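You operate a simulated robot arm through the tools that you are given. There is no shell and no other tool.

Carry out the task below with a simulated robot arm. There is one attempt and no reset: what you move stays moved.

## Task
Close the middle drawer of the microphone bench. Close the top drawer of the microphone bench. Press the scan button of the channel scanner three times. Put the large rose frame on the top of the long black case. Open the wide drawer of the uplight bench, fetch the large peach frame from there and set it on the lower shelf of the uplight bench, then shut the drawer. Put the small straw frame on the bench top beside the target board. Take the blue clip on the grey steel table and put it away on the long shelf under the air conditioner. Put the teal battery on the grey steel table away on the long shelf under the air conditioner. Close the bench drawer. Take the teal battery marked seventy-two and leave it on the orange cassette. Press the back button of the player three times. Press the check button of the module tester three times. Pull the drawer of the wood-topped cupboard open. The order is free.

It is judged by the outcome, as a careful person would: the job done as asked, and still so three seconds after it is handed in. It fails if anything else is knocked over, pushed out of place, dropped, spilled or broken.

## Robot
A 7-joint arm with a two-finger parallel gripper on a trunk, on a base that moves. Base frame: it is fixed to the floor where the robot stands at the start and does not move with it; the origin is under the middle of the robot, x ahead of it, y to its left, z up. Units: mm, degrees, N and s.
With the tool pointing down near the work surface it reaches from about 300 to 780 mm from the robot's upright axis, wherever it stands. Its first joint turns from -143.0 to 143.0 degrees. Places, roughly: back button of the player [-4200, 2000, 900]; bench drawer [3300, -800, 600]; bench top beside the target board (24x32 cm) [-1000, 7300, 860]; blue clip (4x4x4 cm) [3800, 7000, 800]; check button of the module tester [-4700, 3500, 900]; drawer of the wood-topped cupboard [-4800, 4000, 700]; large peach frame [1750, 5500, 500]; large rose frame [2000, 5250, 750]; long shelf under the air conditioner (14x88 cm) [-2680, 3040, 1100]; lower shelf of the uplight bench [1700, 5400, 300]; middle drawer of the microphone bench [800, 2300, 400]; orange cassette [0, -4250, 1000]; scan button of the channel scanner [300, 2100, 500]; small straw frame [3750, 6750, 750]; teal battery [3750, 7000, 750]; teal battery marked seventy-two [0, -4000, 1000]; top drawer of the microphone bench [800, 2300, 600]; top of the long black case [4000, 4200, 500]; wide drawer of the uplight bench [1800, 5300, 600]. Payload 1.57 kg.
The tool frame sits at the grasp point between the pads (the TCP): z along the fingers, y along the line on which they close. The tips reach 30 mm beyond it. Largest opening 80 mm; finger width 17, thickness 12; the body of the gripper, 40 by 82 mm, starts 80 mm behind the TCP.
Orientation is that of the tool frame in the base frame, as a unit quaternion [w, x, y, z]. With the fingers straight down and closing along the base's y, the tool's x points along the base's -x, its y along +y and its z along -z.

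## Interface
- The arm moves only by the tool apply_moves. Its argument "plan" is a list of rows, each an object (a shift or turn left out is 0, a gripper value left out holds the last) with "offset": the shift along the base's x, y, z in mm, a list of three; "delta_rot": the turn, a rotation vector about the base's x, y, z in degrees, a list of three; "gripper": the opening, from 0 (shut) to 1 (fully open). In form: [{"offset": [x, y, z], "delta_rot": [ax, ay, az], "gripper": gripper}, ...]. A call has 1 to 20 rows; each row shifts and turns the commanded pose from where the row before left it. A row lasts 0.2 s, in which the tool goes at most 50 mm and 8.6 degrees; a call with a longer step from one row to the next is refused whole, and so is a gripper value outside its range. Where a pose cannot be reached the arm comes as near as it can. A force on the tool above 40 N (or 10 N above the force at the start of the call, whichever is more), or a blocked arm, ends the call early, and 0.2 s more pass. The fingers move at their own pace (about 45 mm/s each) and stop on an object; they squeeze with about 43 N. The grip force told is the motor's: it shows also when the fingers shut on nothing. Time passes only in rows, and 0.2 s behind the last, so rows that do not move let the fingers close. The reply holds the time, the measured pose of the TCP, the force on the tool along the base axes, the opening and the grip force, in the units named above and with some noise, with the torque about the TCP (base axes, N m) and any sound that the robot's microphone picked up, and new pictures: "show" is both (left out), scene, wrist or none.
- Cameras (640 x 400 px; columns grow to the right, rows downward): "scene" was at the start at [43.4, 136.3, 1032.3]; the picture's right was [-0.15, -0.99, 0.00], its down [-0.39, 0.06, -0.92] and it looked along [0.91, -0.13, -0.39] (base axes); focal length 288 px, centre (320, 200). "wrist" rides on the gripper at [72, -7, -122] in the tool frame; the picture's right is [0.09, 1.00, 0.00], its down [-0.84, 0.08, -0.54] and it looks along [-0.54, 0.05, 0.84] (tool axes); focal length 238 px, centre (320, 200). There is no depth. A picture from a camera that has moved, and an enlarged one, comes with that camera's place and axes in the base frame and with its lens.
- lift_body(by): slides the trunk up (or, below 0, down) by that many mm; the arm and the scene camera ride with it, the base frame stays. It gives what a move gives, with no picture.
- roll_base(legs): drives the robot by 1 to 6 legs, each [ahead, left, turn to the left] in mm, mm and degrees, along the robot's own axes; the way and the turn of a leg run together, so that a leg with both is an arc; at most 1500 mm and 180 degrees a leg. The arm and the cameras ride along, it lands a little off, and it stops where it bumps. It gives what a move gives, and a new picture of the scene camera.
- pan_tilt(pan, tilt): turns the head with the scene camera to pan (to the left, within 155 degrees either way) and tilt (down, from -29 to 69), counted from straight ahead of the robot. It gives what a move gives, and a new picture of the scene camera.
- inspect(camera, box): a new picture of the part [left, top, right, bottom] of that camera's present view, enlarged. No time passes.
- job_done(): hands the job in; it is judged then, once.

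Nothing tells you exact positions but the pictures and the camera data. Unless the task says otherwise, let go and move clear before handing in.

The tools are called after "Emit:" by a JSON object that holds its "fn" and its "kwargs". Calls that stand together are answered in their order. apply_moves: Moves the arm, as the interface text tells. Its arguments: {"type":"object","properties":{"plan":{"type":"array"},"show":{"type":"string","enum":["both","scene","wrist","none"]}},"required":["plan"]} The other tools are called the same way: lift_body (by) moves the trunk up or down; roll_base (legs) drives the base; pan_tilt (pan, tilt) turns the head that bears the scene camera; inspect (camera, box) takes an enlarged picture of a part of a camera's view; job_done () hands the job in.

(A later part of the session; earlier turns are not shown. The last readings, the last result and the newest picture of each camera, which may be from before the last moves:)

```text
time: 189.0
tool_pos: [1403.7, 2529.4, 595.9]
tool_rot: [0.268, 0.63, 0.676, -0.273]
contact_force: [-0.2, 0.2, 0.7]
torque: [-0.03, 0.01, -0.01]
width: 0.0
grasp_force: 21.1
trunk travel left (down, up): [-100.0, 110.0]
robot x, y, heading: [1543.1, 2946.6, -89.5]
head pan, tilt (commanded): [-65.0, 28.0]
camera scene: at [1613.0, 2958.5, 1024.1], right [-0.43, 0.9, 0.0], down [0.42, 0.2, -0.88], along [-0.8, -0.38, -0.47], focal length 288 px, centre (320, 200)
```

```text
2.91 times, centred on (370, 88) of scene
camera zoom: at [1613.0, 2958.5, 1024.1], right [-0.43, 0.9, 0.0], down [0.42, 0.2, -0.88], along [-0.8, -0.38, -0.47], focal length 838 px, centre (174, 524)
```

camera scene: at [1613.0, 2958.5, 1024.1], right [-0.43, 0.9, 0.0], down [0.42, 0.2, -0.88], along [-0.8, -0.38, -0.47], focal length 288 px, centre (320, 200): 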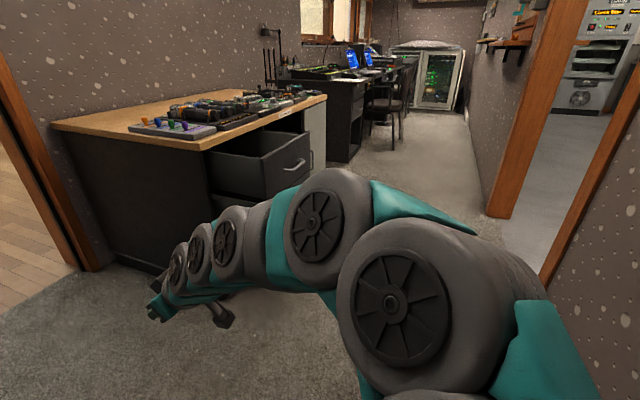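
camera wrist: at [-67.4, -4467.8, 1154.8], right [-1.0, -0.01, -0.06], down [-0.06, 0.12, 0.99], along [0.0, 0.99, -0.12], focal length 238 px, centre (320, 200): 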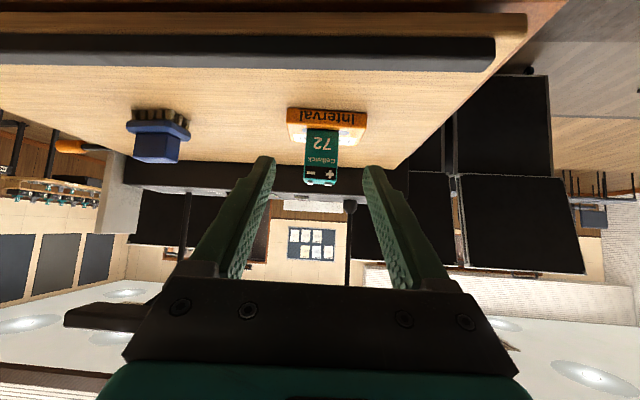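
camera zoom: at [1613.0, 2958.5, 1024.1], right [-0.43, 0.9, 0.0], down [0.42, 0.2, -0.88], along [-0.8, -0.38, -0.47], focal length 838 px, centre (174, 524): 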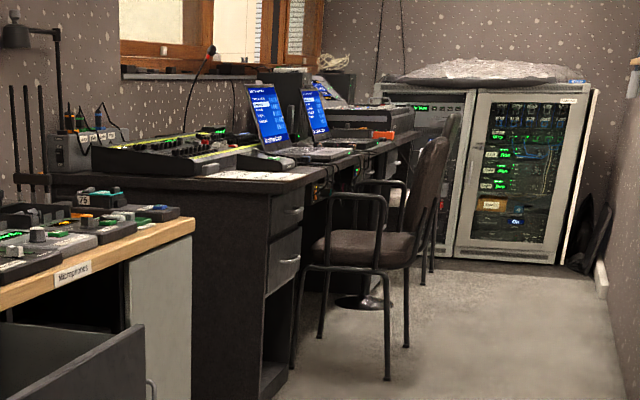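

The top drawer's front is at y≈2427, x≈572–920, z≈571–714, with a handle at z≈640. I'll raise the tool above the drawers, then strafe west to line up with the drawer centre (x≈746).

Emit:
{"fn": "apply_moves", "kwargs": {"plan": [{"offset": [0, 0, 40]}, {"offset": [0, 0, 40]}, {"offset": [0, 0, 40]}, {"offset": [0, 0, 40]}, {"offset": [0, 0, 30]}], "show": "none"}}

Emit:
{"fn": "roll_base", "kwargs": {"legs": [[0, -640, 0]]}}

```text
time: 190.2
tool_pos: [1406.5, 2531.3, 785.5]
tool_rot: [0.268, 0.63, 0.676, -0.272]
contact_force: [-0.5, 0.1, -0.1]
torque: [0.02, 0.0, 0.04]
width: 0.2
grasp_force: 20.9
trunk travel left (down, up): [-100.0, 110.0]
robot x, y, heading: [1543.6, 2950.2, -89.1]
head pan, tilt (commanded): [-65.0, 28.0]
```

```text
time: 193.7
tool_pos: [765.9, 2525.6, 786.4]
tool_rot: [0.267, 0.632, 0.674, -0.273]
contact_force: [-0.3, 0.3, -0.2]
torque: [-0.01, 0.03, 0.02]
width: 0.0
grasp_force: 21.4
trunk travel left (down, up): [-100.0, 110.0]
robot x, y, heading: [908.5, 2943.3, -89.7]
head pan, tilt (commanded): [-65.0, 28.0]
camera scene: at [976.2, 2951.8, 1024.1], right [-0.43, 0.9, 0.0], down [0.42, 0.2, -0.88], along [-0.8, -0.38, -0.47], focal length 288 px, centre (320, 200)
```

scene: 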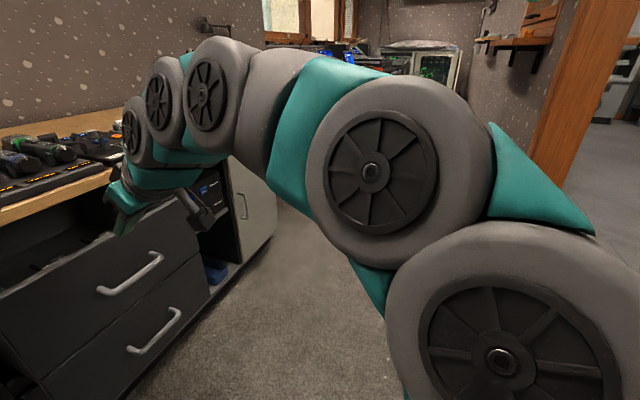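

I'm in front of the drawers; to their right is a recess with a small device with a blue screen, likely the channel scanner. I'll look down at the drawers.

Emit:
{"fn": "pan_tilt", "kwargs": {"pan": -15, "tilt": 42}}

Emit:
{"fn": "inspect", "kwargs": {"camera": "wrist", "box": [0, 0, 640, 400]}}

```text
time: 194.9
tool_pos: [766.3, 2525.7, 786.0]
tool_rot: [0.267, 0.632, 0.674, -0.274]
contact_force: [-0.4, -0.1, 1.1]
torque: [0.0, -0.02, 0.0]
width: 0.0
grasp_force: 21.2
trunk travel left (down, up): [-100.0, 110.0]
robot x, y, heading: [905.1, 2940.3, -89.5]
head pan, tilt (commanded): [-15.0, 42.0]
camera scene: at [1037.5, 2910.1, 1002.6], right [-0.97, 0.25, 0.0], down [0.17, 0.65, -0.74], along [-0.19, -0.72, -0.67], focal length 288 px, centre (320, 200)
```

scene: 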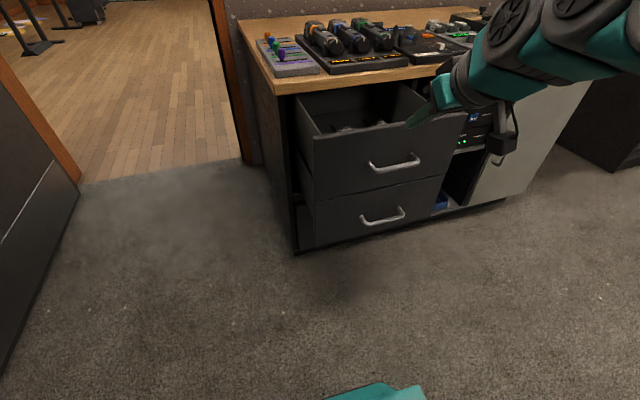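

```text
1.00 times, centred on (320, 200) of wrist (not enlarged: the box is as wide or as high as the picture)
camera zoom: at [753.6, 2662.1, 821.4], right [0.99, 0.12, -0.1], down [0.12, -0.2, 0.97], along [0.1, -0.97, -0.22], focal length 238 px, centre (320, 200)
```

zoom: 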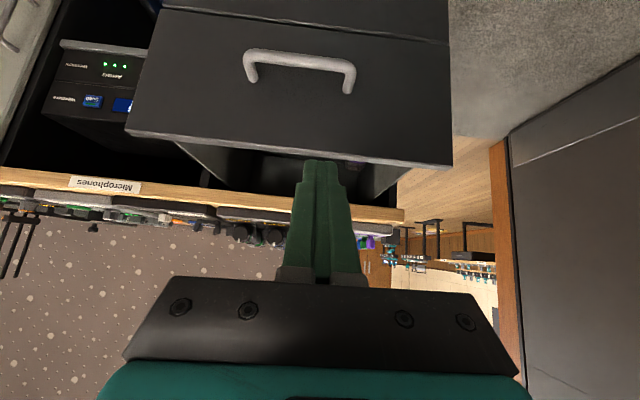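

Both drawers are clear in view: top panel z≈550–714, middle panel z≈370–545, handles at z≈645 and 483. I'll lower the tool in front of the top drawer, below its handle, and push.

Emit:
{"fn": "apply_moves", "kwargs": {"plan": [{"offset": [-15, 0, -44]}, {"offset": [0, 0, -44]}, {"offset": [0, 0, -44]}, {"offset": [0, 0, -45]}, {"offset": [0, -25, 0]}, {"offset": [0, -25, 0]}, {"offset": [0, -20, 0]}, {"offset": [0, -20, 0]}], "show": "both"}}

```text
time: 196.7
tool_pos: [749.5, 2436.6, 610.9]
tool_rot: [0.267, 0.632, 0.674, -0.274]
contact_force: [-0.9, -0.5, -0.4]
torque: [-0.01, -0.02, 0.03]
width: 0.0
grasp_force: 21.1
trunk travel left (down, up): [-100.0, 110.0]
robot x, y, heading: [907.9, 2943.1, -89.7]
head pan, tilt (commanded): [-15.0, 42.0]
camera scene: at [1037.5, 2910.0, 1002.7], right [-0.97, 0.25, 0.0], down [0.17, 0.65, -0.74], along [-0.19, -0.72, -0.67], focal length 288 px, centre (320, 200)
camera wrist: at [737.2, 2572.1, 646.7], right [0.99, 0.12, -0.1], down [0.12, -0.2, 0.97], along [0.09, -0.97, -0.21], focal length 238 px, centre (320, 200)
```

scene: 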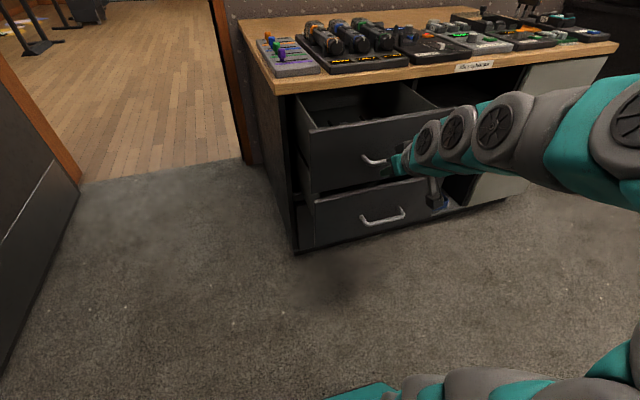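
wrist: 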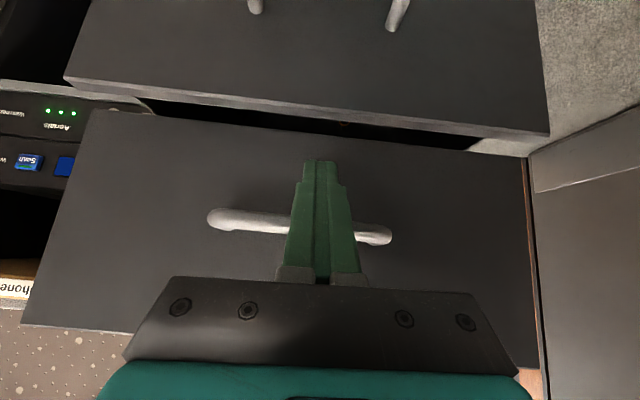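

The top drawer is already sliding in. I'll keep pushing toward −y.

Emit:
{"fn": "apply_moves", "kwargs": {"plan": [{"offset": [0, -25, 0]}, {"offset": [0, -25, 0]}, {"offset": [0, -25, 0]}, {"offset": [0, -25, 0]}, {"offset": [0, -25, 0]}, {"offset": [0, -20, 0]}, {"offset": [0, -20, 0]}, {"offset": [0, -20, 0]}], "show": "both"}}

```text
time: 198.5
tool_pos: [751.9, 2249.3, 609.0]
tool_rot: [0.268, 0.631, 0.674, -0.274]
contact_force: [0.6, -0.2, -0.4]
torque: [0.03, 0.0, -0.06]
width: 0.0
grasp_force: 21.7
trunk travel left (down, up): [-100.0, 110.0]
robot x, y, heading: [909.2, 2941.1, -89.7]
head pan, tilt (commanded): [-15.0, 42.0]
camera scene: at [1037.5, 2909.9, 1002.7], right [-0.97, 0.25, 0.0], down [0.17, 0.65, -0.74], along [-0.19, -0.72, -0.67], focal length 288 px, centre (320, 200)
camera wrist: at [739.0, 2386.5, 644.7], right [0.99, 0.12, -0.1], down [0.12, -0.2, 0.97], along [0.09, -0.97, -0.21], focal length 238 px, centre (320, 200)
```

scene: 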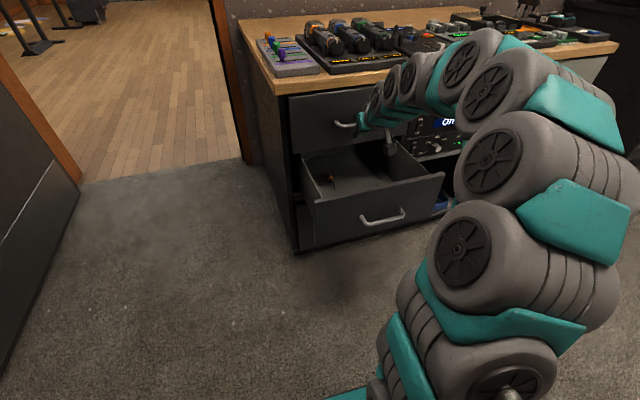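
wrist: 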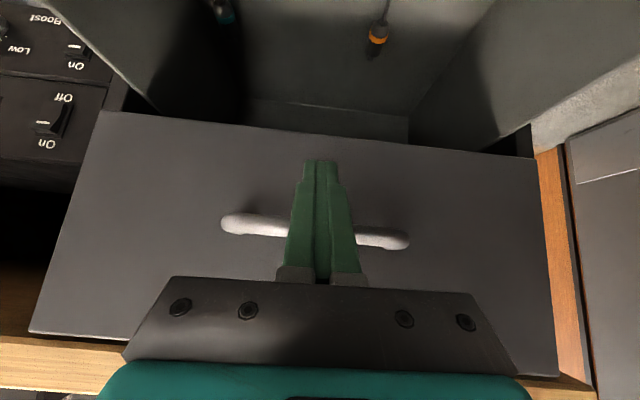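

Almost closed; I'll push the last stretch until it stops.

Emit:
{"fn": "apply_moves", "kwargs": {"plan": [{"offset": [0, -15, 0]}, {"offset": [0, -15, 0]}, {"offset": [0, -12, 0]}, {"offset": [0, -10, 0]}, {"offset": [0, -10, 0]}, {"offset": [0, -10, 0]}, {"offset": [0, -10, 0]}], "show": "both"}}

```text
time: 199.1
tool_pos: [752.3, 2229.0, 606.0]
tool_rot: [0.264, 0.633, 0.676, -0.268]
contact_force: [-0.1, 1.2, -2.5]
torque: [-0.03, -0.05, -0.01]
width: 0.0
grasp_force: 21.4
trunk travel left (down, up): [-100.0, 110.0]
robot x, y, heading: [906.1, 2940.7, -89.7]
head pan, tilt (commanded): [-15.0, 42.0]
stopped in row 2: the force on the tool passed its limit at 62 N (the readings are from after the stop); the commanded pose is now the measured one
camera scene: at [1037.4, 2910.1, 1002.6], right [-0.97, 0.25, 0.0], down [0.17, 0.65, -0.74], along [-0.19, -0.72, -0.67], focal length 288 px, centre (320, 200)
camera wrist: at [739.9, 2364.5, 642.7], right [0.99, 0.12, -0.09], down [0.12, -0.22, 0.97], along [0.1, -0.97, -0.23], focal length 238 px, centre (320, 200)
```

scene: 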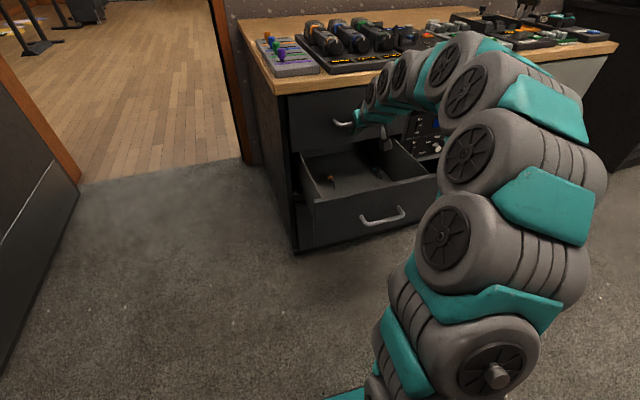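
wrist: 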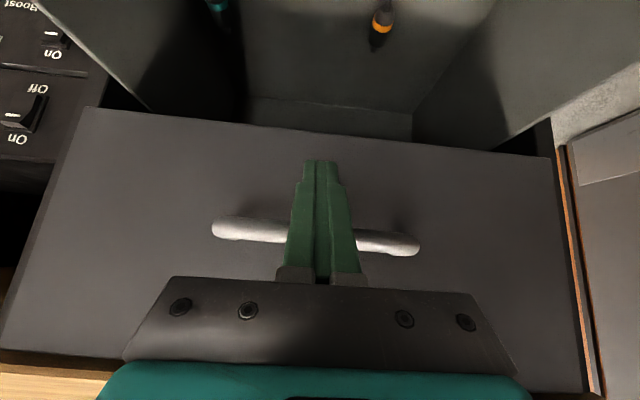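

Emit:
{"fn": "inspect", "kwargs": {"camera": "scene", "box": [240, 60, 460, 260]}}

Emit:
{"fn": "apply_moves", "kwargs": {"plan": [{"offset": [0, -8, 0]}, {"offset": [0, -8, 0]}, {"offset": [0, -8, 0]}], "show": "none"}}

```text
2.00 times, centred on (350, 160) of scene
camera zoom: at [1037.4, 2910.1, 1002.6], right [-0.97, 0.25, 0.0], down [0.17, 0.65, -0.74], along [-0.19, -0.72, -0.67], focal length 576 px, centre (260, 280)
```

zoom: 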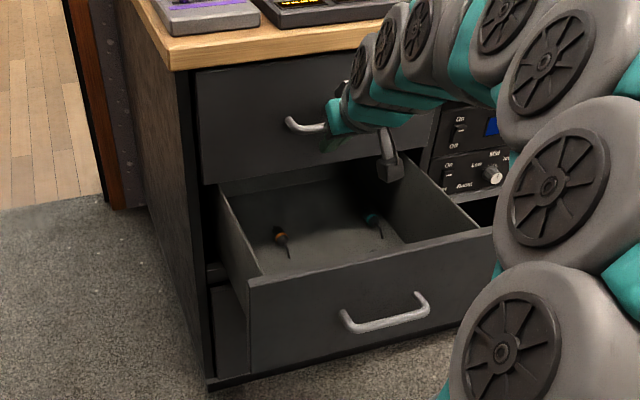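

```text
time: 199.5
tool_pos: [753.1, 2225.9, 602.2]
tool_rot: [0.261, 0.635, 0.677, -0.264]
contact_force: [-0.2, 0.2, -0.2]
torque: [0.0, -0.03, -0.01]
width: 0.0
grasp_force: 21.3
trunk travel left (down, up): [-100.0, 110.0]
robot x, y, heading: [906.9, 2939.0, -89.6]
head pan, tilt (commanded): [-15.0, 42.0]
stopped in row 1: the force on the tool passed its limit at 50 N (the readings are from after the stop); the commanded pose is now the measured one
```

The top drawer is flush and stops hard, so it's closed. I'll pull back, drop to the middle drawer below its handle, and push that in.

Emit:
{"fn": "apply_moves", "kwargs": {"plan": [{"offset": [0, 43, 3]}, {"offset": [0, 43, 3]}, {"offset": [0, 43, 3]}, {"offset": [0, 43, 0]}, {"offset": [0, 43, 0]}, {"offset": [0, 43, 0]}, {"offset": [0, 40, 0]}, {"offset": [0, 0, -42]}, {"offset": [0, 0, -42]}, {"offset": [0, 0, -42]}, {"offset": [0, 0, -42]}], "show": "both"}}

```text
time: 201.9
tool_pos: [731.9, 2499.6, 549.6]
tool_rot: [0.262, 0.634, 0.678, -0.263]
contact_force: [-0.7, -0.2, 0.0]
torque: [-0.01, 0.0, -0.01]
width: 0.0
grasp_force: 21.7
out of reach, approached as far as the arm can: row 8, 9, 10, 11
trunk travel left (down, up): [-100.0, 110.0]
robot x, y, heading: [907.7, 2940.2, -89.7]
head pan, tilt (commanded): [-15.0, 42.0]
camera scene: at [1037.4, 2910.5, 1002.6], right [-0.97, 0.25, 0.0], down [0.17, 0.65, -0.74], along [-0.19, -0.72, -0.67], focal length 288 px, centre (320, 200)
camera wrist: at [718.2, 2634.7, 587.7], right [0.99, 0.12, -0.09], down [0.12, -0.23, 0.97], along [0.1, -0.97, -0.24], focal length 238 px, centre (320, 200)
```

scene: 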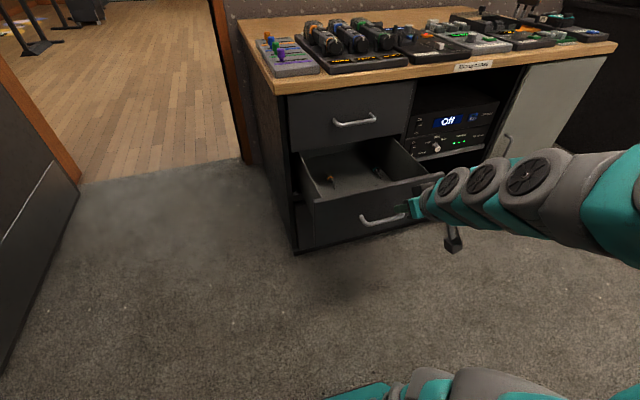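
wrist: 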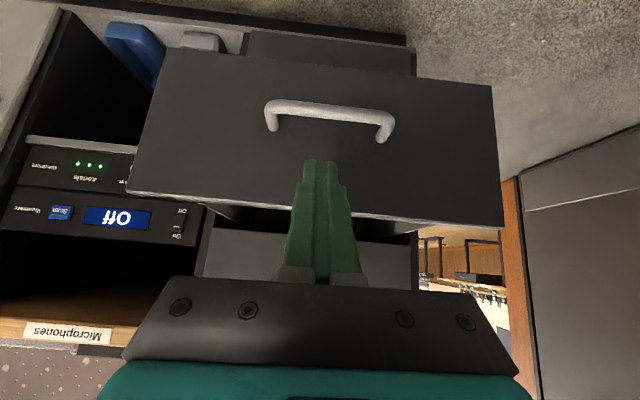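

The middle drawer needs a lower reach; I'll step back slightly and lower the trunk. (I can also see the scanner: display "Off", with a blue "Scan" button.)

Emit:
{"fn": "roll_base", "kwargs": {"legs": [[-35, 0, 0]]}}

Emit:
{"fn": "lift_body", "kwargs": {"by": -100}}

Emit:
{"fn": "apply_moves", "kwargs": {"plan": [{"offset": [8, 0, -5]}, {"offset": [5, 0, -5]}], "show": "both"}}

```text
time: 202.7
tool_pos: [730.8, 2535.0, 548.8]
tool_rot: [0.262, 0.635, 0.677, -0.265]
contact_force: [-0.7, -0.5, 0.8]
torque: [-0.01, -0.02, -0.01]
width: 0.0
grasp_force: 21.6
trunk travel left (down, up): [-100.0, 110.0]
robot x, y, heading: [909.4, 2977.4, -89.5]
head pan, tilt (commanded): [-15.0, 42.0]
camera scene: at [1037.3, 2945.7, 1002.6], right [-0.97, 0.25, 0.0], down [0.17, 0.65, -0.74], along [-0.19, -0.72, -0.67], focal length 288 px, centre (320, 200)
```

scene: 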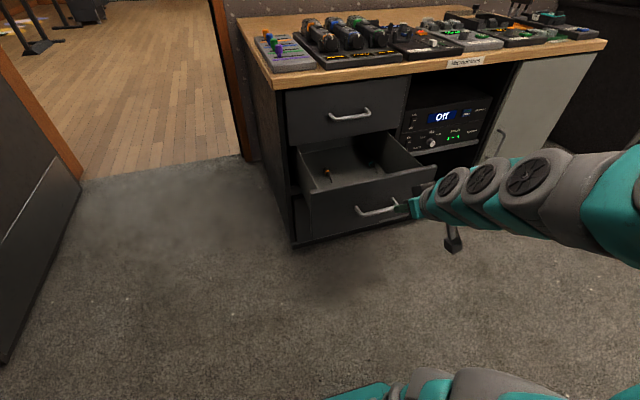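

```text
time: 204.1
tool_pos: [731.2, 2535.2, 450.3]
tool_rot: [0.262, 0.635, 0.677, -0.264]
contact_force: [0.0, -0.1, 0.2]
torque: [-0.04, -0.03, 0.0]
width: 0.0
grasp_force: 21.2
trunk travel left (down, up): [0.0, 210.0]
robot x, y, heading: [906.5, 2977.3, -89.7]
head pan, tilt (commanded): [-15.0, 42.0]
```

```text
time: 204.7
tool_pos: [736.2, 2535.9, 446.9]
tool_rot: [0.262, 0.635, 0.68, -0.258]
contact_force: [-0.6, -0.8, -1.1]
torque: [0.01, -0.02, 0.01]
width: 0.1
grasp_force: 21.8
out of reach, approached as far as the arm can: row 1
trunk travel left (down, up): [0.0, 210.0]
robot x, y, heading: [907.0, 2976.4, -89.9]
head pan, tilt (commanded): [-15.0, 42.0]
camera scene: at [1037.3, 2945.7, 902.6], right [-0.97, 0.25, 0.0], down [0.17, 0.65, -0.74], along [-0.19, -0.72, -0.67], focal length 288 px, centre (320, 200)
camera wrist: at [721.3, 2670.8, 485.5], right [0.99, 0.13, -0.08], down [0.11, -0.23, 0.97], along [0.1, -0.96, -0.24], focal length 238 px, centre (320, 200)
```

scene: 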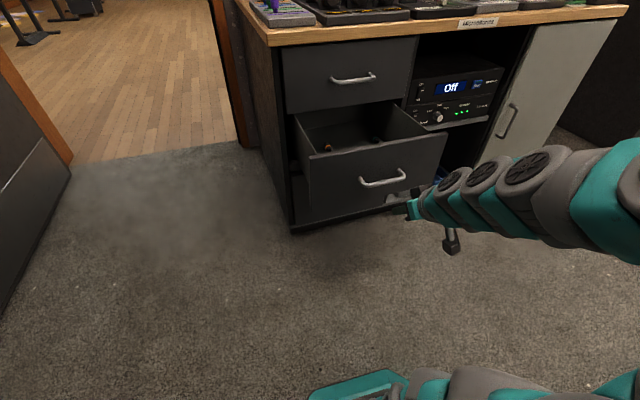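
wrist: 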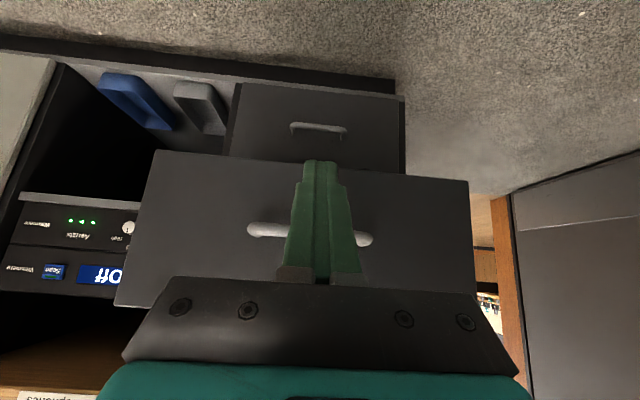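

The tip would brush the handle at this height; I need ~20 mm lower. I'll lower while easing forward, then check.

Emit:
{"fn": "apply_moves", "kwargs": {"plan": [{"offset": [5, -15, -10]}, {"offset": [5, -15, -10]}, {"offset": [0, 0, 0]}], "show": "wrist"}}

```text
time: 205.5
tool_pos: [744.9, 2505.6, 424.1]
tool_rot: [0.261, 0.635, 0.677, -0.265]
contact_force: [-0.7, -0.9, -0.8]
torque: [0.0, 0.0, 0.02]
width: 0.2
grasp_force: 21.2
trunk travel left (down, up): [0.0, 210.0]
robot x, y, heading: [906.4, 2973.3, -90.1]
head pan, tilt (commanded): [-15.0, 42.0]
camera wrist: at [731.3, 2640.4, 462.5], right [0.99, 0.12, -0.09], down [0.12, -0.23, 0.97], along [0.1, -0.97, -0.24], focal length 238 px, centre (320, 200)
```

wrist: 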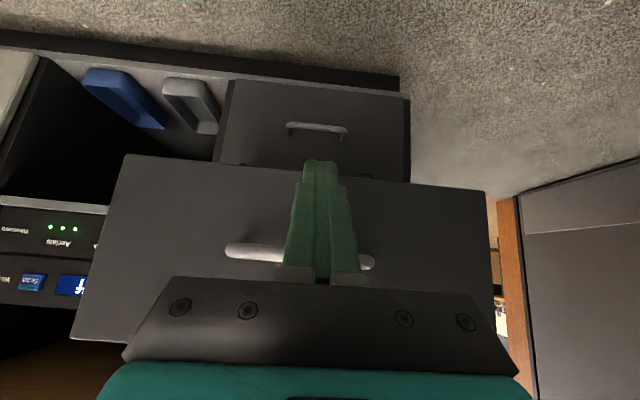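

Height is right now: tip z≈402, between the panel's lower edge (≈384) and the handle (≈466). Pushing.

Emit:
{"fn": "apply_moves", "kwargs": {"plan": [{"offset": [0, -25, 0]}, {"offset": [0, -25, 0]}, {"offset": [0, -20, 0]}, {"offset": [0, -20, 0]}, {"offset": [0, -20, 0]}, {"offset": [0, -20, 0]}], "show": "both"}}

```text
time: 206.9
tool_pos: [745.8, 2373.4, 425.0]
tool_rot: [0.261, 0.635, 0.678, -0.263]
contact_force: [0.2, 0.2, 0.3]
torque: [0.01, 0.0, 0.01]
width: 0.1
grasp_force: 21.2
trunk travel left (down, up): [0.0, 210.0]
robot x, y, heading: [907.0, 2974.9, -89.8]
head pan, tilt (commanded): [-15.0, 42.0]
camera scene: at [1037.3, 2945.6, 902.6], right [-0.97, 0.25, 0.0], down [0.17, 0.65, -0.74], along [-0.19, -0.72, -0.67], focal length 288 px, centre (320, 200)
camera wrist: at [732.6, 2508.9, 462.6], right [0.99, 0.12, -0.09], down [0.11, -0.23, 0.97], along [0.1, -0.97, -0.24], focal length 238 px, centre (320, 200)
```

scene: 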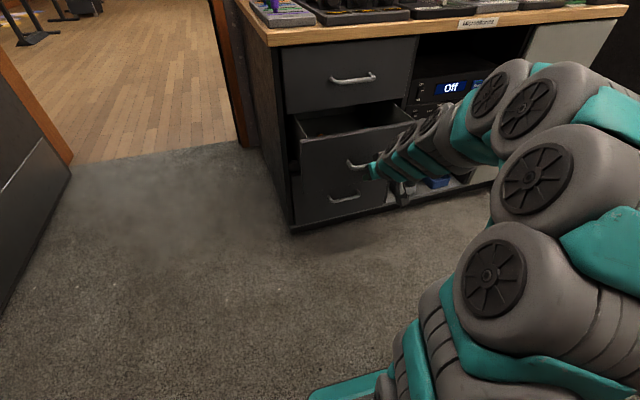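
wrist: 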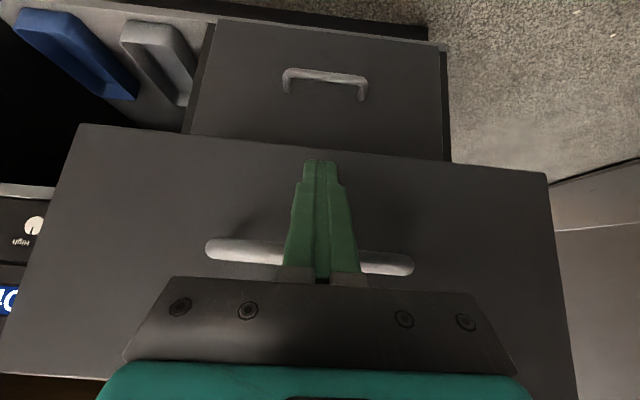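

It's sliding in smoothly. Continuing the push to the stop.

Emit:
{"fn": "apply_moves", "kwargs": {"plan": [{"offset": [0, -25, 0]}, {"offset": [0, -25, 0]}, {"offset": [0, -25, 0]}, {"offset": [0, -20, 0]}, {"offset": [0, -20, 0]}, {"offset": [0, -12, 0]}, {"offset": [0, -10, 0]}, {"offset": [0, -10, 0]}, {"offset": [0, -10, 0]}], "show": "both"}}

```text
time: 208.8
tool_pos: [745.5, 2224.5, 425.4]
tool_rot: [0.261, 0.635, 0.678, -0.263]
contact_force: [3.5, 21.8, 7.8]
torque: [0.1, -0.06, 0.17]
width: 0.0
grasp_force: 21.3
trunk travel left (down, up): [0.0, 210.0]
robot x, y, heading: [906.1, 2978.8, -89.7]
head pan, tilt (commanded): [-15.0, 42.0]
stopped in row 9: the force on the tool passed its limit at 70 N (the readings are from after the stop); the commanded pose is now the measured one
camera scene: at [1037.4, 2946.8, 902.8], right [-0.97, 0.25, 0.0], down [0.17, 0.65, -0.74], along [-0.19, -0.72, -0.67], focal length 288 px, centre (320, 200)
camera wrist: at [732.8, 2360.5, 464.0], right [0.99, 0.12, -0.09], down [0.11, -0.23, 0.97], along [0.1, -0.97, -0.24], focal length 238 px, centre (320, 200)
```

scene: 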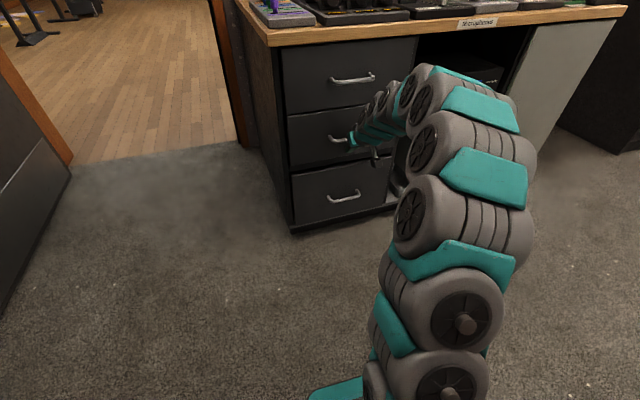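
wrist: 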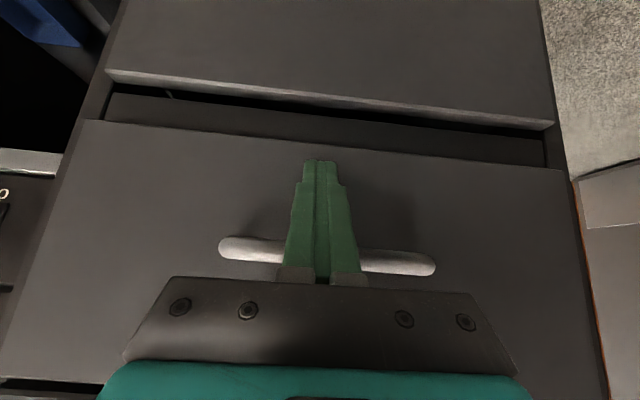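

The middle drawer stops at the same depth as the top one, so both are closed. The scan button triangulates to about (288, 2143, 546). I'll fold the arm, strafe west and line up with it.

Emit:
{"fn": "apply_moves", "kwargs": {"plan": [{"offset": [0, 40, 5]}, {"offset": [0, 40, 5]}, {"offset": [0, 40, 10]}, {"offset": [0, 40, 10]}, {"offset": [0, 40, 10]}, {"offset": [0, 40, 10]}, {"offset": [0, 20, 10]}], "show": "none"}}

Emit:
{"fn": "roll_base", "kwargs": {"legs": [[0, -455, 0]]}}

Emit:
{"fn": "pan_tilt", "kwargs": {"pan": -12, "tilt": 25}}

```text
time: 210.4
tool_pos: [746.9, 2485.0, 485.6]
tool_rot: [0.261, 0.635, 0.679, -0.261]
contact_force: [0.0, 0.2, -0.2]
torque: [0.01, 0.02, -0.02]
width: 0.0
grasp_force: 21.4
trunk travel left (down, up): [0.0, 210.0]
robot x, y, heading: [905.2, 2976.3, -89.5]
head pan, tilt (commanded): [-15.0, 42.0]
```

```text
time: 213.2
tool_pos: [275.7, 2483.2, 483.4]
tool_rot: [0.26, 0.637, 0.677, -0.263]
contact_force: [0.1, -1.1, 0.2]
torque: [0.01, 0.01, 0.0]
width: 0.0
grasp_force: 20.9
trunk travel left (down, up): [0.0, 210.0]
robot x, y, heading: [443.0, 2977.2, -90.0]
head pan, tilt (commanded): [-15.0, 42.0]
camera scene: at [569.2, 2944.1, 902.6], right [-0.97, 0.26, 0.0], down [0.17, 0.65, -0.74], along [-0.19, -0.72, -0.67], focal length 288 px, centre (320, 200)
```

scene: 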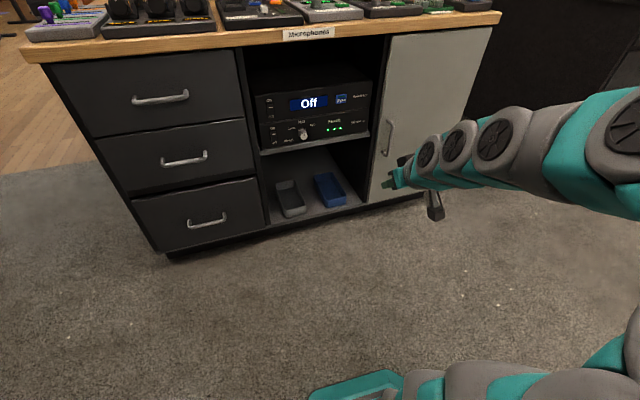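

```text
time: 214.0
tool_pos: [275.1, 2483.9, 485.5]
tool_rot: [0.26, 0.637, 0.677, -0.263]
contact_force: [-0.1, -0.8, -0.2]
torque: [0.01, -0.01, 0.01]
width: 0.5
grasp_force: 21.1
trunk travel left (down, up): [0.0, 210.0]
robot x, y, heading: [441.2, 2977.5, -90.0]
head pan, tilt (commanded): [-12.0, 25.0]
camera scene: at [571.7, 2934.7, 928.8], right [-0.98, 0.21, 0.0], down [0.09, 0.41, -0.91], along [-0.19, -0.89, -0.42], focal length 288 px, centre (320, 200)
```

scene: 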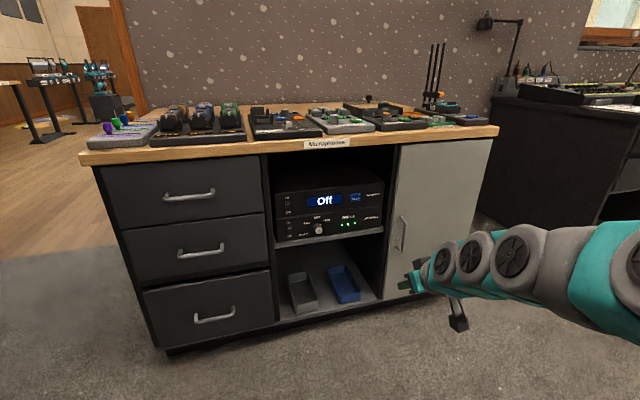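

Emit:
{"fn": "inspect", "kwargs": {"camera": "scene", "box": [260, 170, 400, 258]}}

Emit:
{"fn": "inspect", "kwargs": {"camera": "wrist", "box": [0, 0, 640, 400]}}

```text
4.55 times, centred on (330, 214) of scene
camera zoom: at [571.7, 2934.7, 928.8], right [-0.98, 0.21, 0.0], down [0.09, 0.41, -0.91], along [-0.19, -0.89, -0.42], focal length 1309 px, centre (274, 136)
```

zoom: 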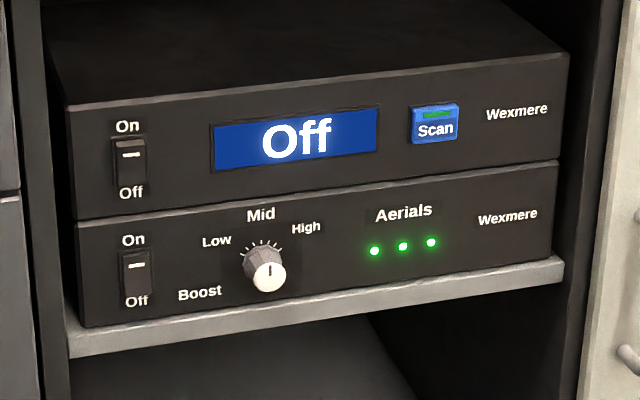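

```text
1.00 times, centred on (320, 200) of wrist (not enlarged: the box is as wide or as high as the picture)
camera zoom: at [263.0, 2619.2, 524.0], right [0.99, 0.12, -0.09], down [0.11, -0.23, 0.97], along [0.09, -0.97, -0.24], focal length 238 px, centre (320, 200)
```

zoom: 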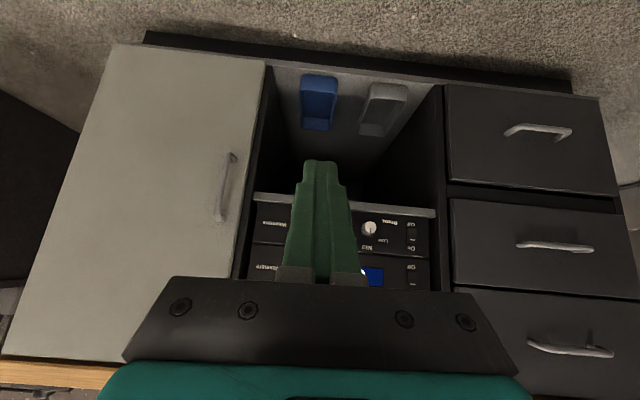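

The scan button is confirmed at about (288, 2143, 549). I'll turn the closed fingers nearly horizontal and bring the tip close to it.

Emit:
{"fn": "apply_moves", "kwargs": {"plan": [{"offset": [2.5, -37, 14], "delta_rot": [-7, 0, 0]}, {"offset": [2.5, -37, 14], "delta_rot": [-7, 0, 0]}, {"offset": [2.5, -37, 14], "delta_rot": [-7, 0, 0]}, {"offset": [2.5, -37, 14], "delta_rot": [-7, 0, 0]}, {"offset": [2.5, -37, 14], "delta_rot": [-7, 0, 0]}, {"offset": [0, -35, 0]}, {"offset": [0, -25, 0]}, {"offset": [0, 0, 0]}], "show": "both"}}

```text
time: 215.8
tool_pos: [288.9, 2240.4, 554.8]
tool_rot: [0.44, 0.529, 0.567, -0.453]
contact_force: [-0.1, -0.1, 0.1]
torque: [0.03, 0.01, 0.02]
width: 0.0
grasp_force: 21.4
trunk travel left (down, up): [0.0, 210.0]
robot x, y, heading: [442.1, 2976.5, -90.1]
head pan, tilt (commanded): [-12.0, 25.0]
camera scene: at [571.6, 2934.7, 928.9], right [-0.98, 0.21, 0.0], down [0.09, 0.41, -0.91], along [-0.19, -0.89, -0.42], focal length 288 px, centre (320, 200)
camera wrist: at [275.9, 2372.9, 509.2], right [0.99, 0.05, -0.14], down [0.11, 0.36, 0.92], along [0.09, -0.93, 0.36], focal length 238 px, centre (320, 200)
```

scene: 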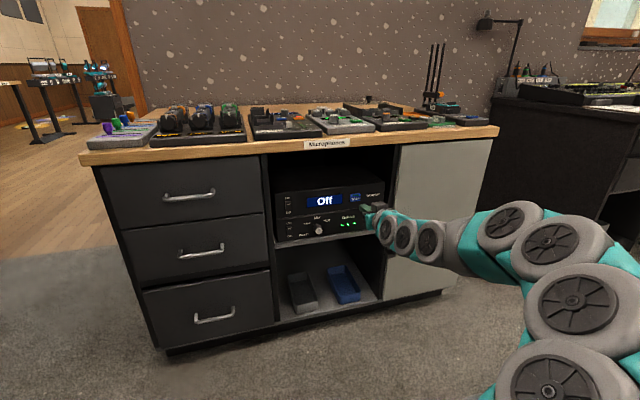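
wrist: 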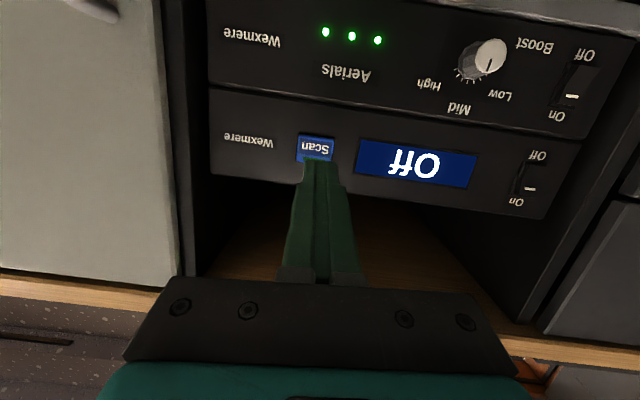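

The tip is lined up with the blue Scan button. I'll approach and then press in small steps.

Emit:
{"fn": "apply_moves", "kwargs": {"plan": [{"offset": [-1, -25, -1]}, {"offset": [0, -20, 0]}, {"offset": [0, -8, 0]}, {"offset": [0, 0, 0]}], "show": "wrist"}}

```text
time: 216.8
tool_pos: [287.9, 2186.1, 553.4]
tool_rot: [0.439, 0.529, 0.567, -0.454]
contact_force: [-1.3, 1.0, -0.8]
torque: [-0.03, -0.02, 0.01]
width: 0.2
grasp_force: 21.7
trunk travel left (down, up): [0.0, 210.0]
robot x, y, heading: [437.9, 2974.3, -90.1]
head pan, tilt (commanded): [-12.0, 25.0]
camera wrist: at [274.8, 2319.9, 508.4], right [0.99, 0.05, -0.14], down [0.11, 0.36, 0.92], along [0.09, -0.93, 0.36], focal length 238 px, centre (320, 200)
```

wrist: 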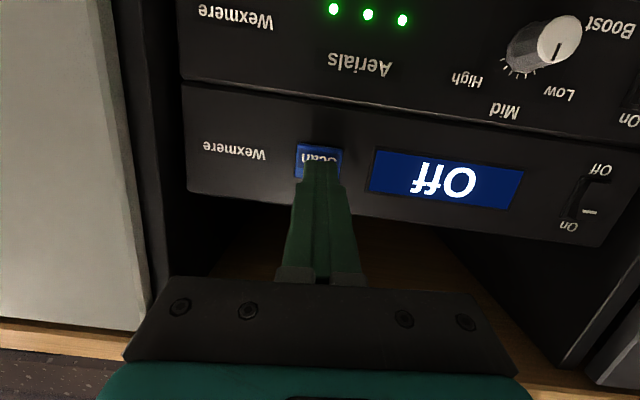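

Emit:
{"fn": "apply_moves", "kwargs": {"plan": [{"offset": [0, -3, 0]}, {"offset": [0, -3, 0]}, {"offset": [0, -3, 0]}, {"offset": [0, -2, 0]}], "show": "wrist"}}

```text
time: 217.8
tool_pos: [287.3, 2176.0, 555.5]
tool_rot: [0.44, 0.529, 0.566, -0.455]
contact_force: [-0.4, 1.1, 1.0]
torque: [-0.01, 0.02, -0.01]
width: 0.0
grasp_force: 21.4
trunk travel left (down, up): [0.0, 210.0]
robot x, y, heading: [438.0, 2972.5, -89.8]
head pan, tilt (commanded): [-12.0, 25.0]
camera wrist: at [274.5, 2308.6, 509.1], right [0.99, 0.05, -0.14], down [0.11, 0.37, 0.92], along [0.09, -0.93, 0.36], focal length 238 px, centre (320, 200)
```

wrist: 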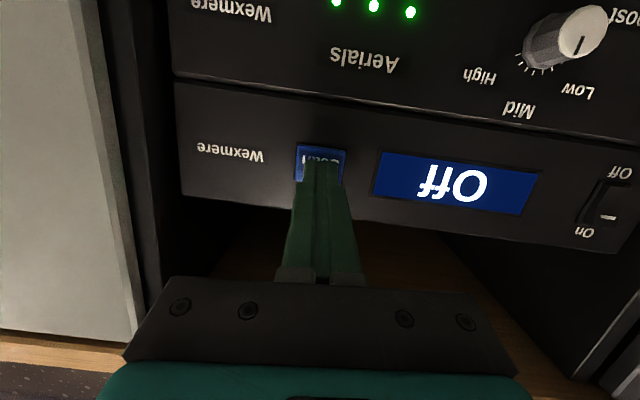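

Emit:
{"fn": "apply_moves", "kwargs": {"plan": [{"offset": [0, -2, 0]}, {"offset": [0, -2, 0]}, {"offset": [0, -2, 0]}, {"offset": [0, -2, 0]}], "show": "wrist"}}

```text
time: 218.8
tool_pos: [286.7, 2168.7, 555.3]
tool_rot: [0.439, 0.529, 0.566, -0.454]
contact_force: [0.1, 31.0, 0.2]
torque: [-0.1, 0.05, 0.15]
width: 0.0
grasp_force: 21.2
trunk travel left (down, up): [0.0, 210.0]
robot x, y, heading: [442.4, 2977.1, -90.2]
head pan, tilt (commanded): [-12.0, 25.0]
heard: click
camera wrist: at [274.2, 2302.4, 508.7], right [0.99, 0.05, -0.14], down [0.11, 0.36, 0.92], along [0.09, -0.93, 0.36], focal length 238 px, centre (320, 200)
```

wrist: 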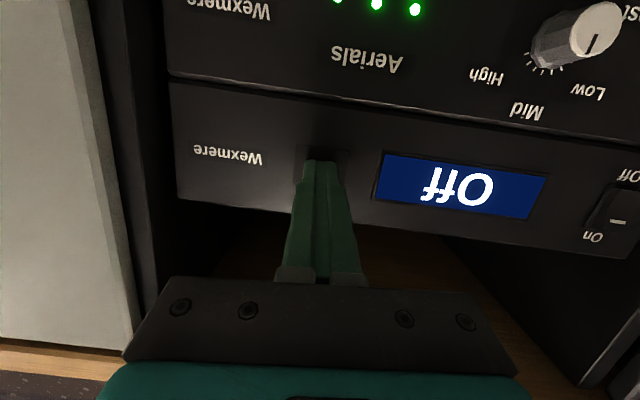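

A click was heard: press one. I'll release and check the display.

Emit:
{"fn": "apply_moves", "kwargs": {"plan": [{"offset": [0, 8, 0]}, {"offset": [0, 6, 0]}, {"offset": [0, 0, 0]}], "show": "wrist"}}

```text
time: 219.6
tool_pos: [287.9, 2180.9, 555.0]
tool_rot: [0.44, 0.529, 0.567, -0.454]
contact_force: [-0.4, -0.1, 0.9]
torque: [0.01, 0.0, 0.0]
width: 0.2
grasp_force: 21.7
trunk travel left (down, up): [0.0, 210.0]
robot x, y, heading: [441.0, 2975.8, -89.9]
head pan, tilt (commanded): [-12.0, 25.0]
camera wrist: at [274.7, 2314.6, 508.5], right [0.99, 0.05, -0.14], down [0.11, 0.36, 0.92], along [0.09, -0.93, 0.36], focal length 238 px, centre (320, 200)
```

wrist: 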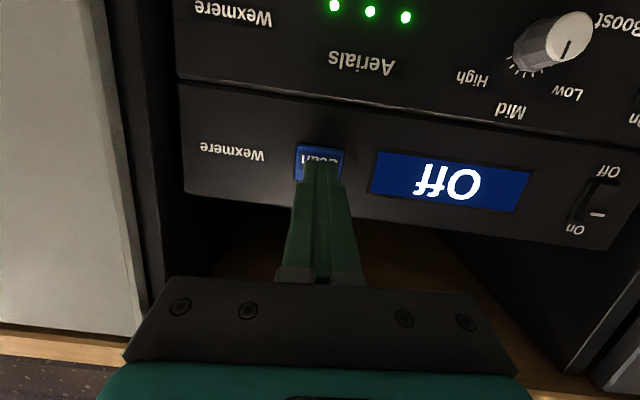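

The display still reads "Off"; the press itself clicked. Two more presses follow.

Emit:
{"fn": "apply_moves", "kwargs": {"plan": [{"offset": [0, -5, 0]}, {"offset": [0, -4, 0]}, {"offset": [0, -2.5, 0]}, {"offset": [0, -2, 0]}, {"offset": [0, 0, 0]}], "show": "none"}}

Emit:
{"fn": "apply_moves", "kwargs": {"plan": [{"offset": [0, 8, 0]}, {"offset": [0, 6, 0]}, {"offset": [0, 0, 0]}], "show": "none"}}

```text
time: 220.8
tool_pos: [286.8, 2169.7, 554.8]
tool_rot: [0.44, 0.528, 0.567, -0.454]
contact_force: [4.8, 29.6, 8.6]
torque: [-0.35, -0.09, 0.24]
width: 0.0
grasp_force: 20.7
trunk travel left (down, up): [0.0, 210.0]
robot x, y, heading: [438.0, 2973.4, -90.0]
head pan, tilt (commanded): [-12.0, 25.0]
heard: click
```

```text
time: 221.6
tool_pos: [286.6, 2181.3, 552.9]
tool_rot: [0.439, 0.529, 0.567, -0.454]
contact_force: [0.3, 0.0, 0.4]
torque: [-0.03, 0.0, 0.04]
width: 0.0
grasp_force: 21.4
trunk travel left (down, up): [0.0, 210.0]
robot x, y, heading: [437.2, 2974.6, -89.9]
head pan, tilt (commanded): [-12.0, 25.0]
```

Second click heard and the finger is released again. Now the third press.

Emit:
{"fn": "apply_moves", "kwargs": {"plan": [{"offset": [0, -5, 0]}, {"offset": [0, -4, 0]}, {"offset": [0, -2.5, 0]}, {"offset": [0, -2, 0]}, {"offset": [0, 0, 0]}], "show": "none"}}

Emit:
{"fn": "apply_moves", "kwargs": {"plan": [{"offset": [0, 8, 0]}, {"offset": [0, 30, 0]}, {"offset": [0, 40, 0]}], "show": "both"}}

```text
time: 222.8
tool_pos: [285.5, 2169.6, 552.7]
tool_rot: [0.44, 0.529, 0.568, -0.453]
contact_force: [2.1, 19.3, 3.5]
torque: [-0.14, 0.01, 0.15]
width: 0.5
grasp_force: 21.8
trunk travel left (down, up): [0.0, 210.0]
robot x, y, heading: [439.8, 2977.0, -90.0]
head pan, tilt (commanded): [-12.0, 25.0]
heard: click
stopped in row 5: the force on the tool passed its limit at 41 N (the readings are from after the stop); the commanded pose is now the measured one
```

```text
time: 223.6
tool_pos: [285.5, 2249.4, 552.5]
tool_rot: [0.439, 0.529, 0.568, -0.453]
contact_force: [0.2, -0.4, 0.4]
torque: [0.0, 0.03, 0.01]
width: 0.2
grasp_force: 21.2
trunk travel left (down, up): [0.0, 210.0]
robot x, y, heading: [439.3, 2975.4, -89.9]
head pan, tilt (commanded): [-12.0, 25.0]
camera scene: at [571.8, 2935.2, 928.9], right [-0.98, 0.21, 0.0], down [0.09, 0.41, -0.91], along [-0.19, -0.89, -0.42], focal length 288 px, centre (320, 200)
camera wrist: at [273.2, 2381.6, 507.2], right [0.99, 0.05, -0.14], down [0.11, 0.36, 0.93], along [0.1, -0.93, 0.35], focal length 238 px, centre (320, 200)
```

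scene: 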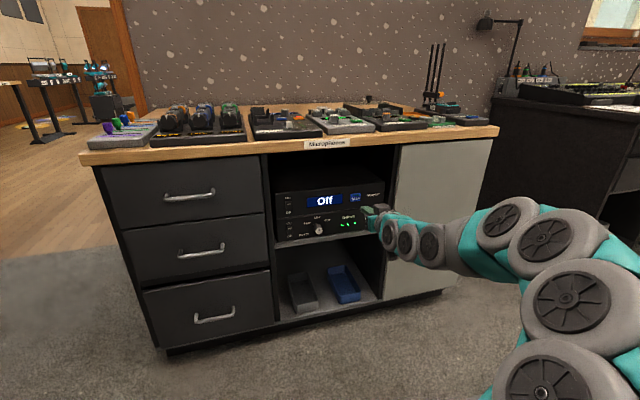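
wrist: 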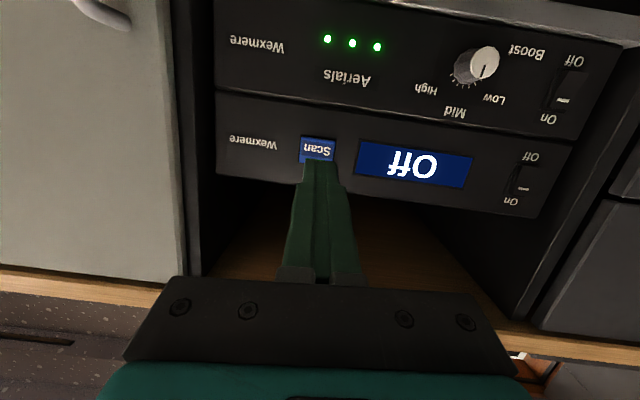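

Three clicks were heard, so the scanner is done. Next I'll fold the arm and look west along the room for the shelf, player and tester.

Emit:
{"fn": "apply_moves", "kwargs": {"plan": [{"offset": [0, 37, -5], "delta_rot": [7, 0, 0]}, {"offset": [0, 37, -5], "delta_rot": [7, 0, 0]}, {"offset": [0, 37, 0], "delta_rot": [7, 0, 0]}, {"offset": [0, 37, 0], "delta_rot": [7, 0, 0]}, {"offset": [0, 37, 0], "delta_rot": [7, 0, 0]}, {"offset": [0, 30, 0]}], "show": "none"}}

Emit:
{"fn": "lift_body", "kwargs": {"by": 150}}

Emit:
{"fn": "pan_tilt", "kwargs": {"pan": -90, "tilt": 10}}

Emit:
{"fn": "pan_tilt", "kwargs": {"pan": -135, "tilt": 10}}

```text
time: 225.0
tool_pos: [286.7, 2462.2, 540.7]
tool_rot: [0.259, 0.637, 0.678, -0.26]
contact_force: [0.0, -0.8, -0.2]
torque: [-0.01, -0.02, -0.03]
width: 0.0
grasp_force: 21.3
trunk travel left (down, up): [0.0, 210.0]
robot x, y, heading: [435.4, 2977.8, -90.0]
head pan, tilt (commanded): [-12.0, 25.0]
```

```text
time: 226.7
tool_pos: [286.2, 2460.5, 690.8]
tool_rot: [0.259, 0.637, 0.677, -0.262]
contact_force: [-0.5, 0.2, 0.1]
torque: [-0.02, 0.01, 0.01]
width: 0.3
grasp_force: 21.5
trunk travel left (down, up): [-150.0, 60.0]
robot x, y, heading: [440.1, 2973.3, -90.0]
head pan, tilt (commanded): [-12.0, 25.0]
```

```text
time: 228.2
tool_pos: [286.8, 2460.7, 690.9]
tool_rot: [0.259, 0.637, 0.677, -0.262]
contact_force: [0.2, -0.7, -1.0]
torque: [0.02, 0.05, -0.04]
width: 0.3
grasp_force: 21.1
trunk travel left (down, up): [-150.0, 60.0]
robot x, y, heading: [438.9, 2973.0, -90.1]
head pan, tilt (commanded): [-90.0, 10.0]
camera scene: at [497.9, 3025.3, 1103.3], right [0.0, 1.0, 0.0], down [0.17, 0.0, -0.98], along [-0.98, 0.0, -0.17], focal length 288 px, centre (320, 200)
```

scene: 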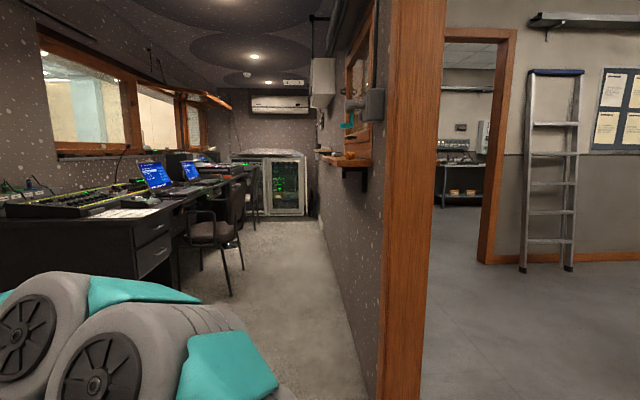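

```text
time: 229.4
tool_pos: [285.8, 2460.4, 690.8]
tool_rot: [0.26, 0.636, 0.678, -0.261]
contact_force: [-0.2, -0.8, 0.7]
torque: [0.0, 0.0, -0.03]
width: 0.0
grasp_force: 21.4
trunk travel left (down, up): [-150.0, 60.0]
robot x, y, heading: [443.3, 2977.8, -90.1]
head pan, tilt (commanded): [-135.0, 10.0]
camera scene: at [525.0, 3091.1, 1103.3], right [0.71, 0.71, 0.0], down [0.12, -0.12, -0.98], along [-0.7, 0.7, -0.17], focal length 288 px, centre (320, 200)
```

scene: 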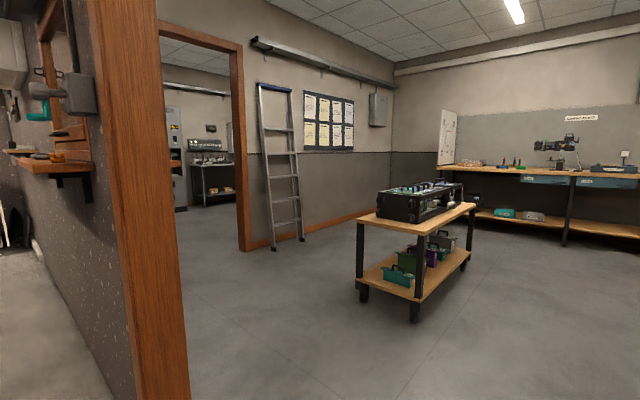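

The shelf under the air conditioner is on the control room's north wall to the west; the north door leads to a workshop with a cart, benches and a further west room. I'll zoom west to find the player.

Emit:
{"fn": "pan_tilt", "kwargs": {"pan": -90, "tilt": 10}}

Emit:
{"fn": "inspect", "kwargs": {"camera": "scene", "box": [220, 80, 380, 230]}}

Emit:
{"fn": "inspect", "kwargs": {"camera": "scene", "box": [100, 120, 340, 300]}}

```text
time: 230.5
tool_pos: [285.9, 2460.5, 691.0]
tool_rot: [0.259, 0.637, 0.677, -0.262]
contact_force: [-0.5, 0.1, -1.0]
torque: [-0.02, -0.04, -0.01]
width: 0.2
grasp_force: 21.0
trunk travel left (down, up): [-150.0, 60.0]
robot x, y, heading: [439.7, 2978.5, -90.0]
head pan, tilt (commanded): [-90.0, 10.0]
camera scene: at [497.9, 3025.5, 1103.3], right [0.0, 1.0, 0.0], down [0.17, 0.0, -0.98], along [-0.98, 0.0, -0.17], focal length 288 px, centre (320, 200)
```

scene: 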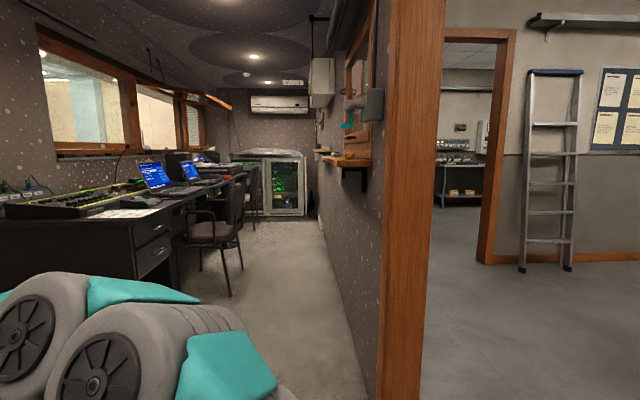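

```text
2.67 times, centred on (300, 155) of scene
camera zoom: at [497.9, 3025.5, 1103.3], right [0.0, 1.0, 0.0], down [0.17, 0.0, -0.98], along [-0.98, 0.0, -0.17], focal length 768 px, centre (373, 320)
```

zoom: 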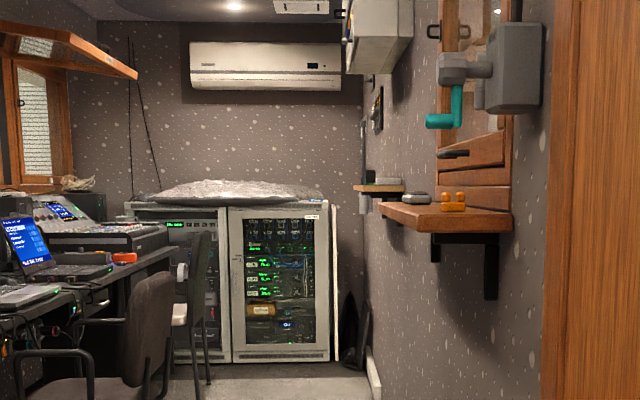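

```text
2.22 times, centred on (220, 210) of scene
camera zoom: at [497.9, 3025.5, 1103.3], right [0.0, 1.0, 0.0], down [0.17, 0.0, -0.98], along [-0.98, 0.0, -0.17], focal length 640 px, centre (542, 178)
```

zoom: 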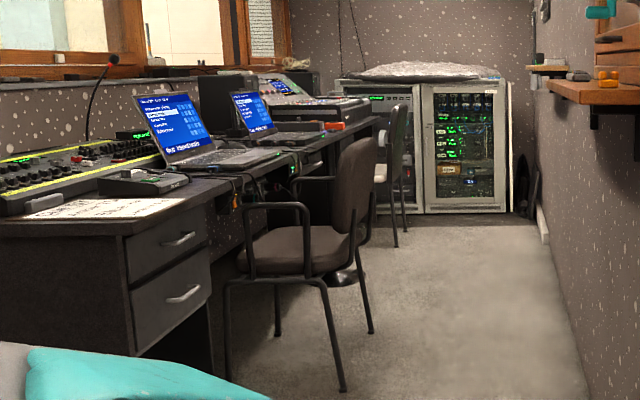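

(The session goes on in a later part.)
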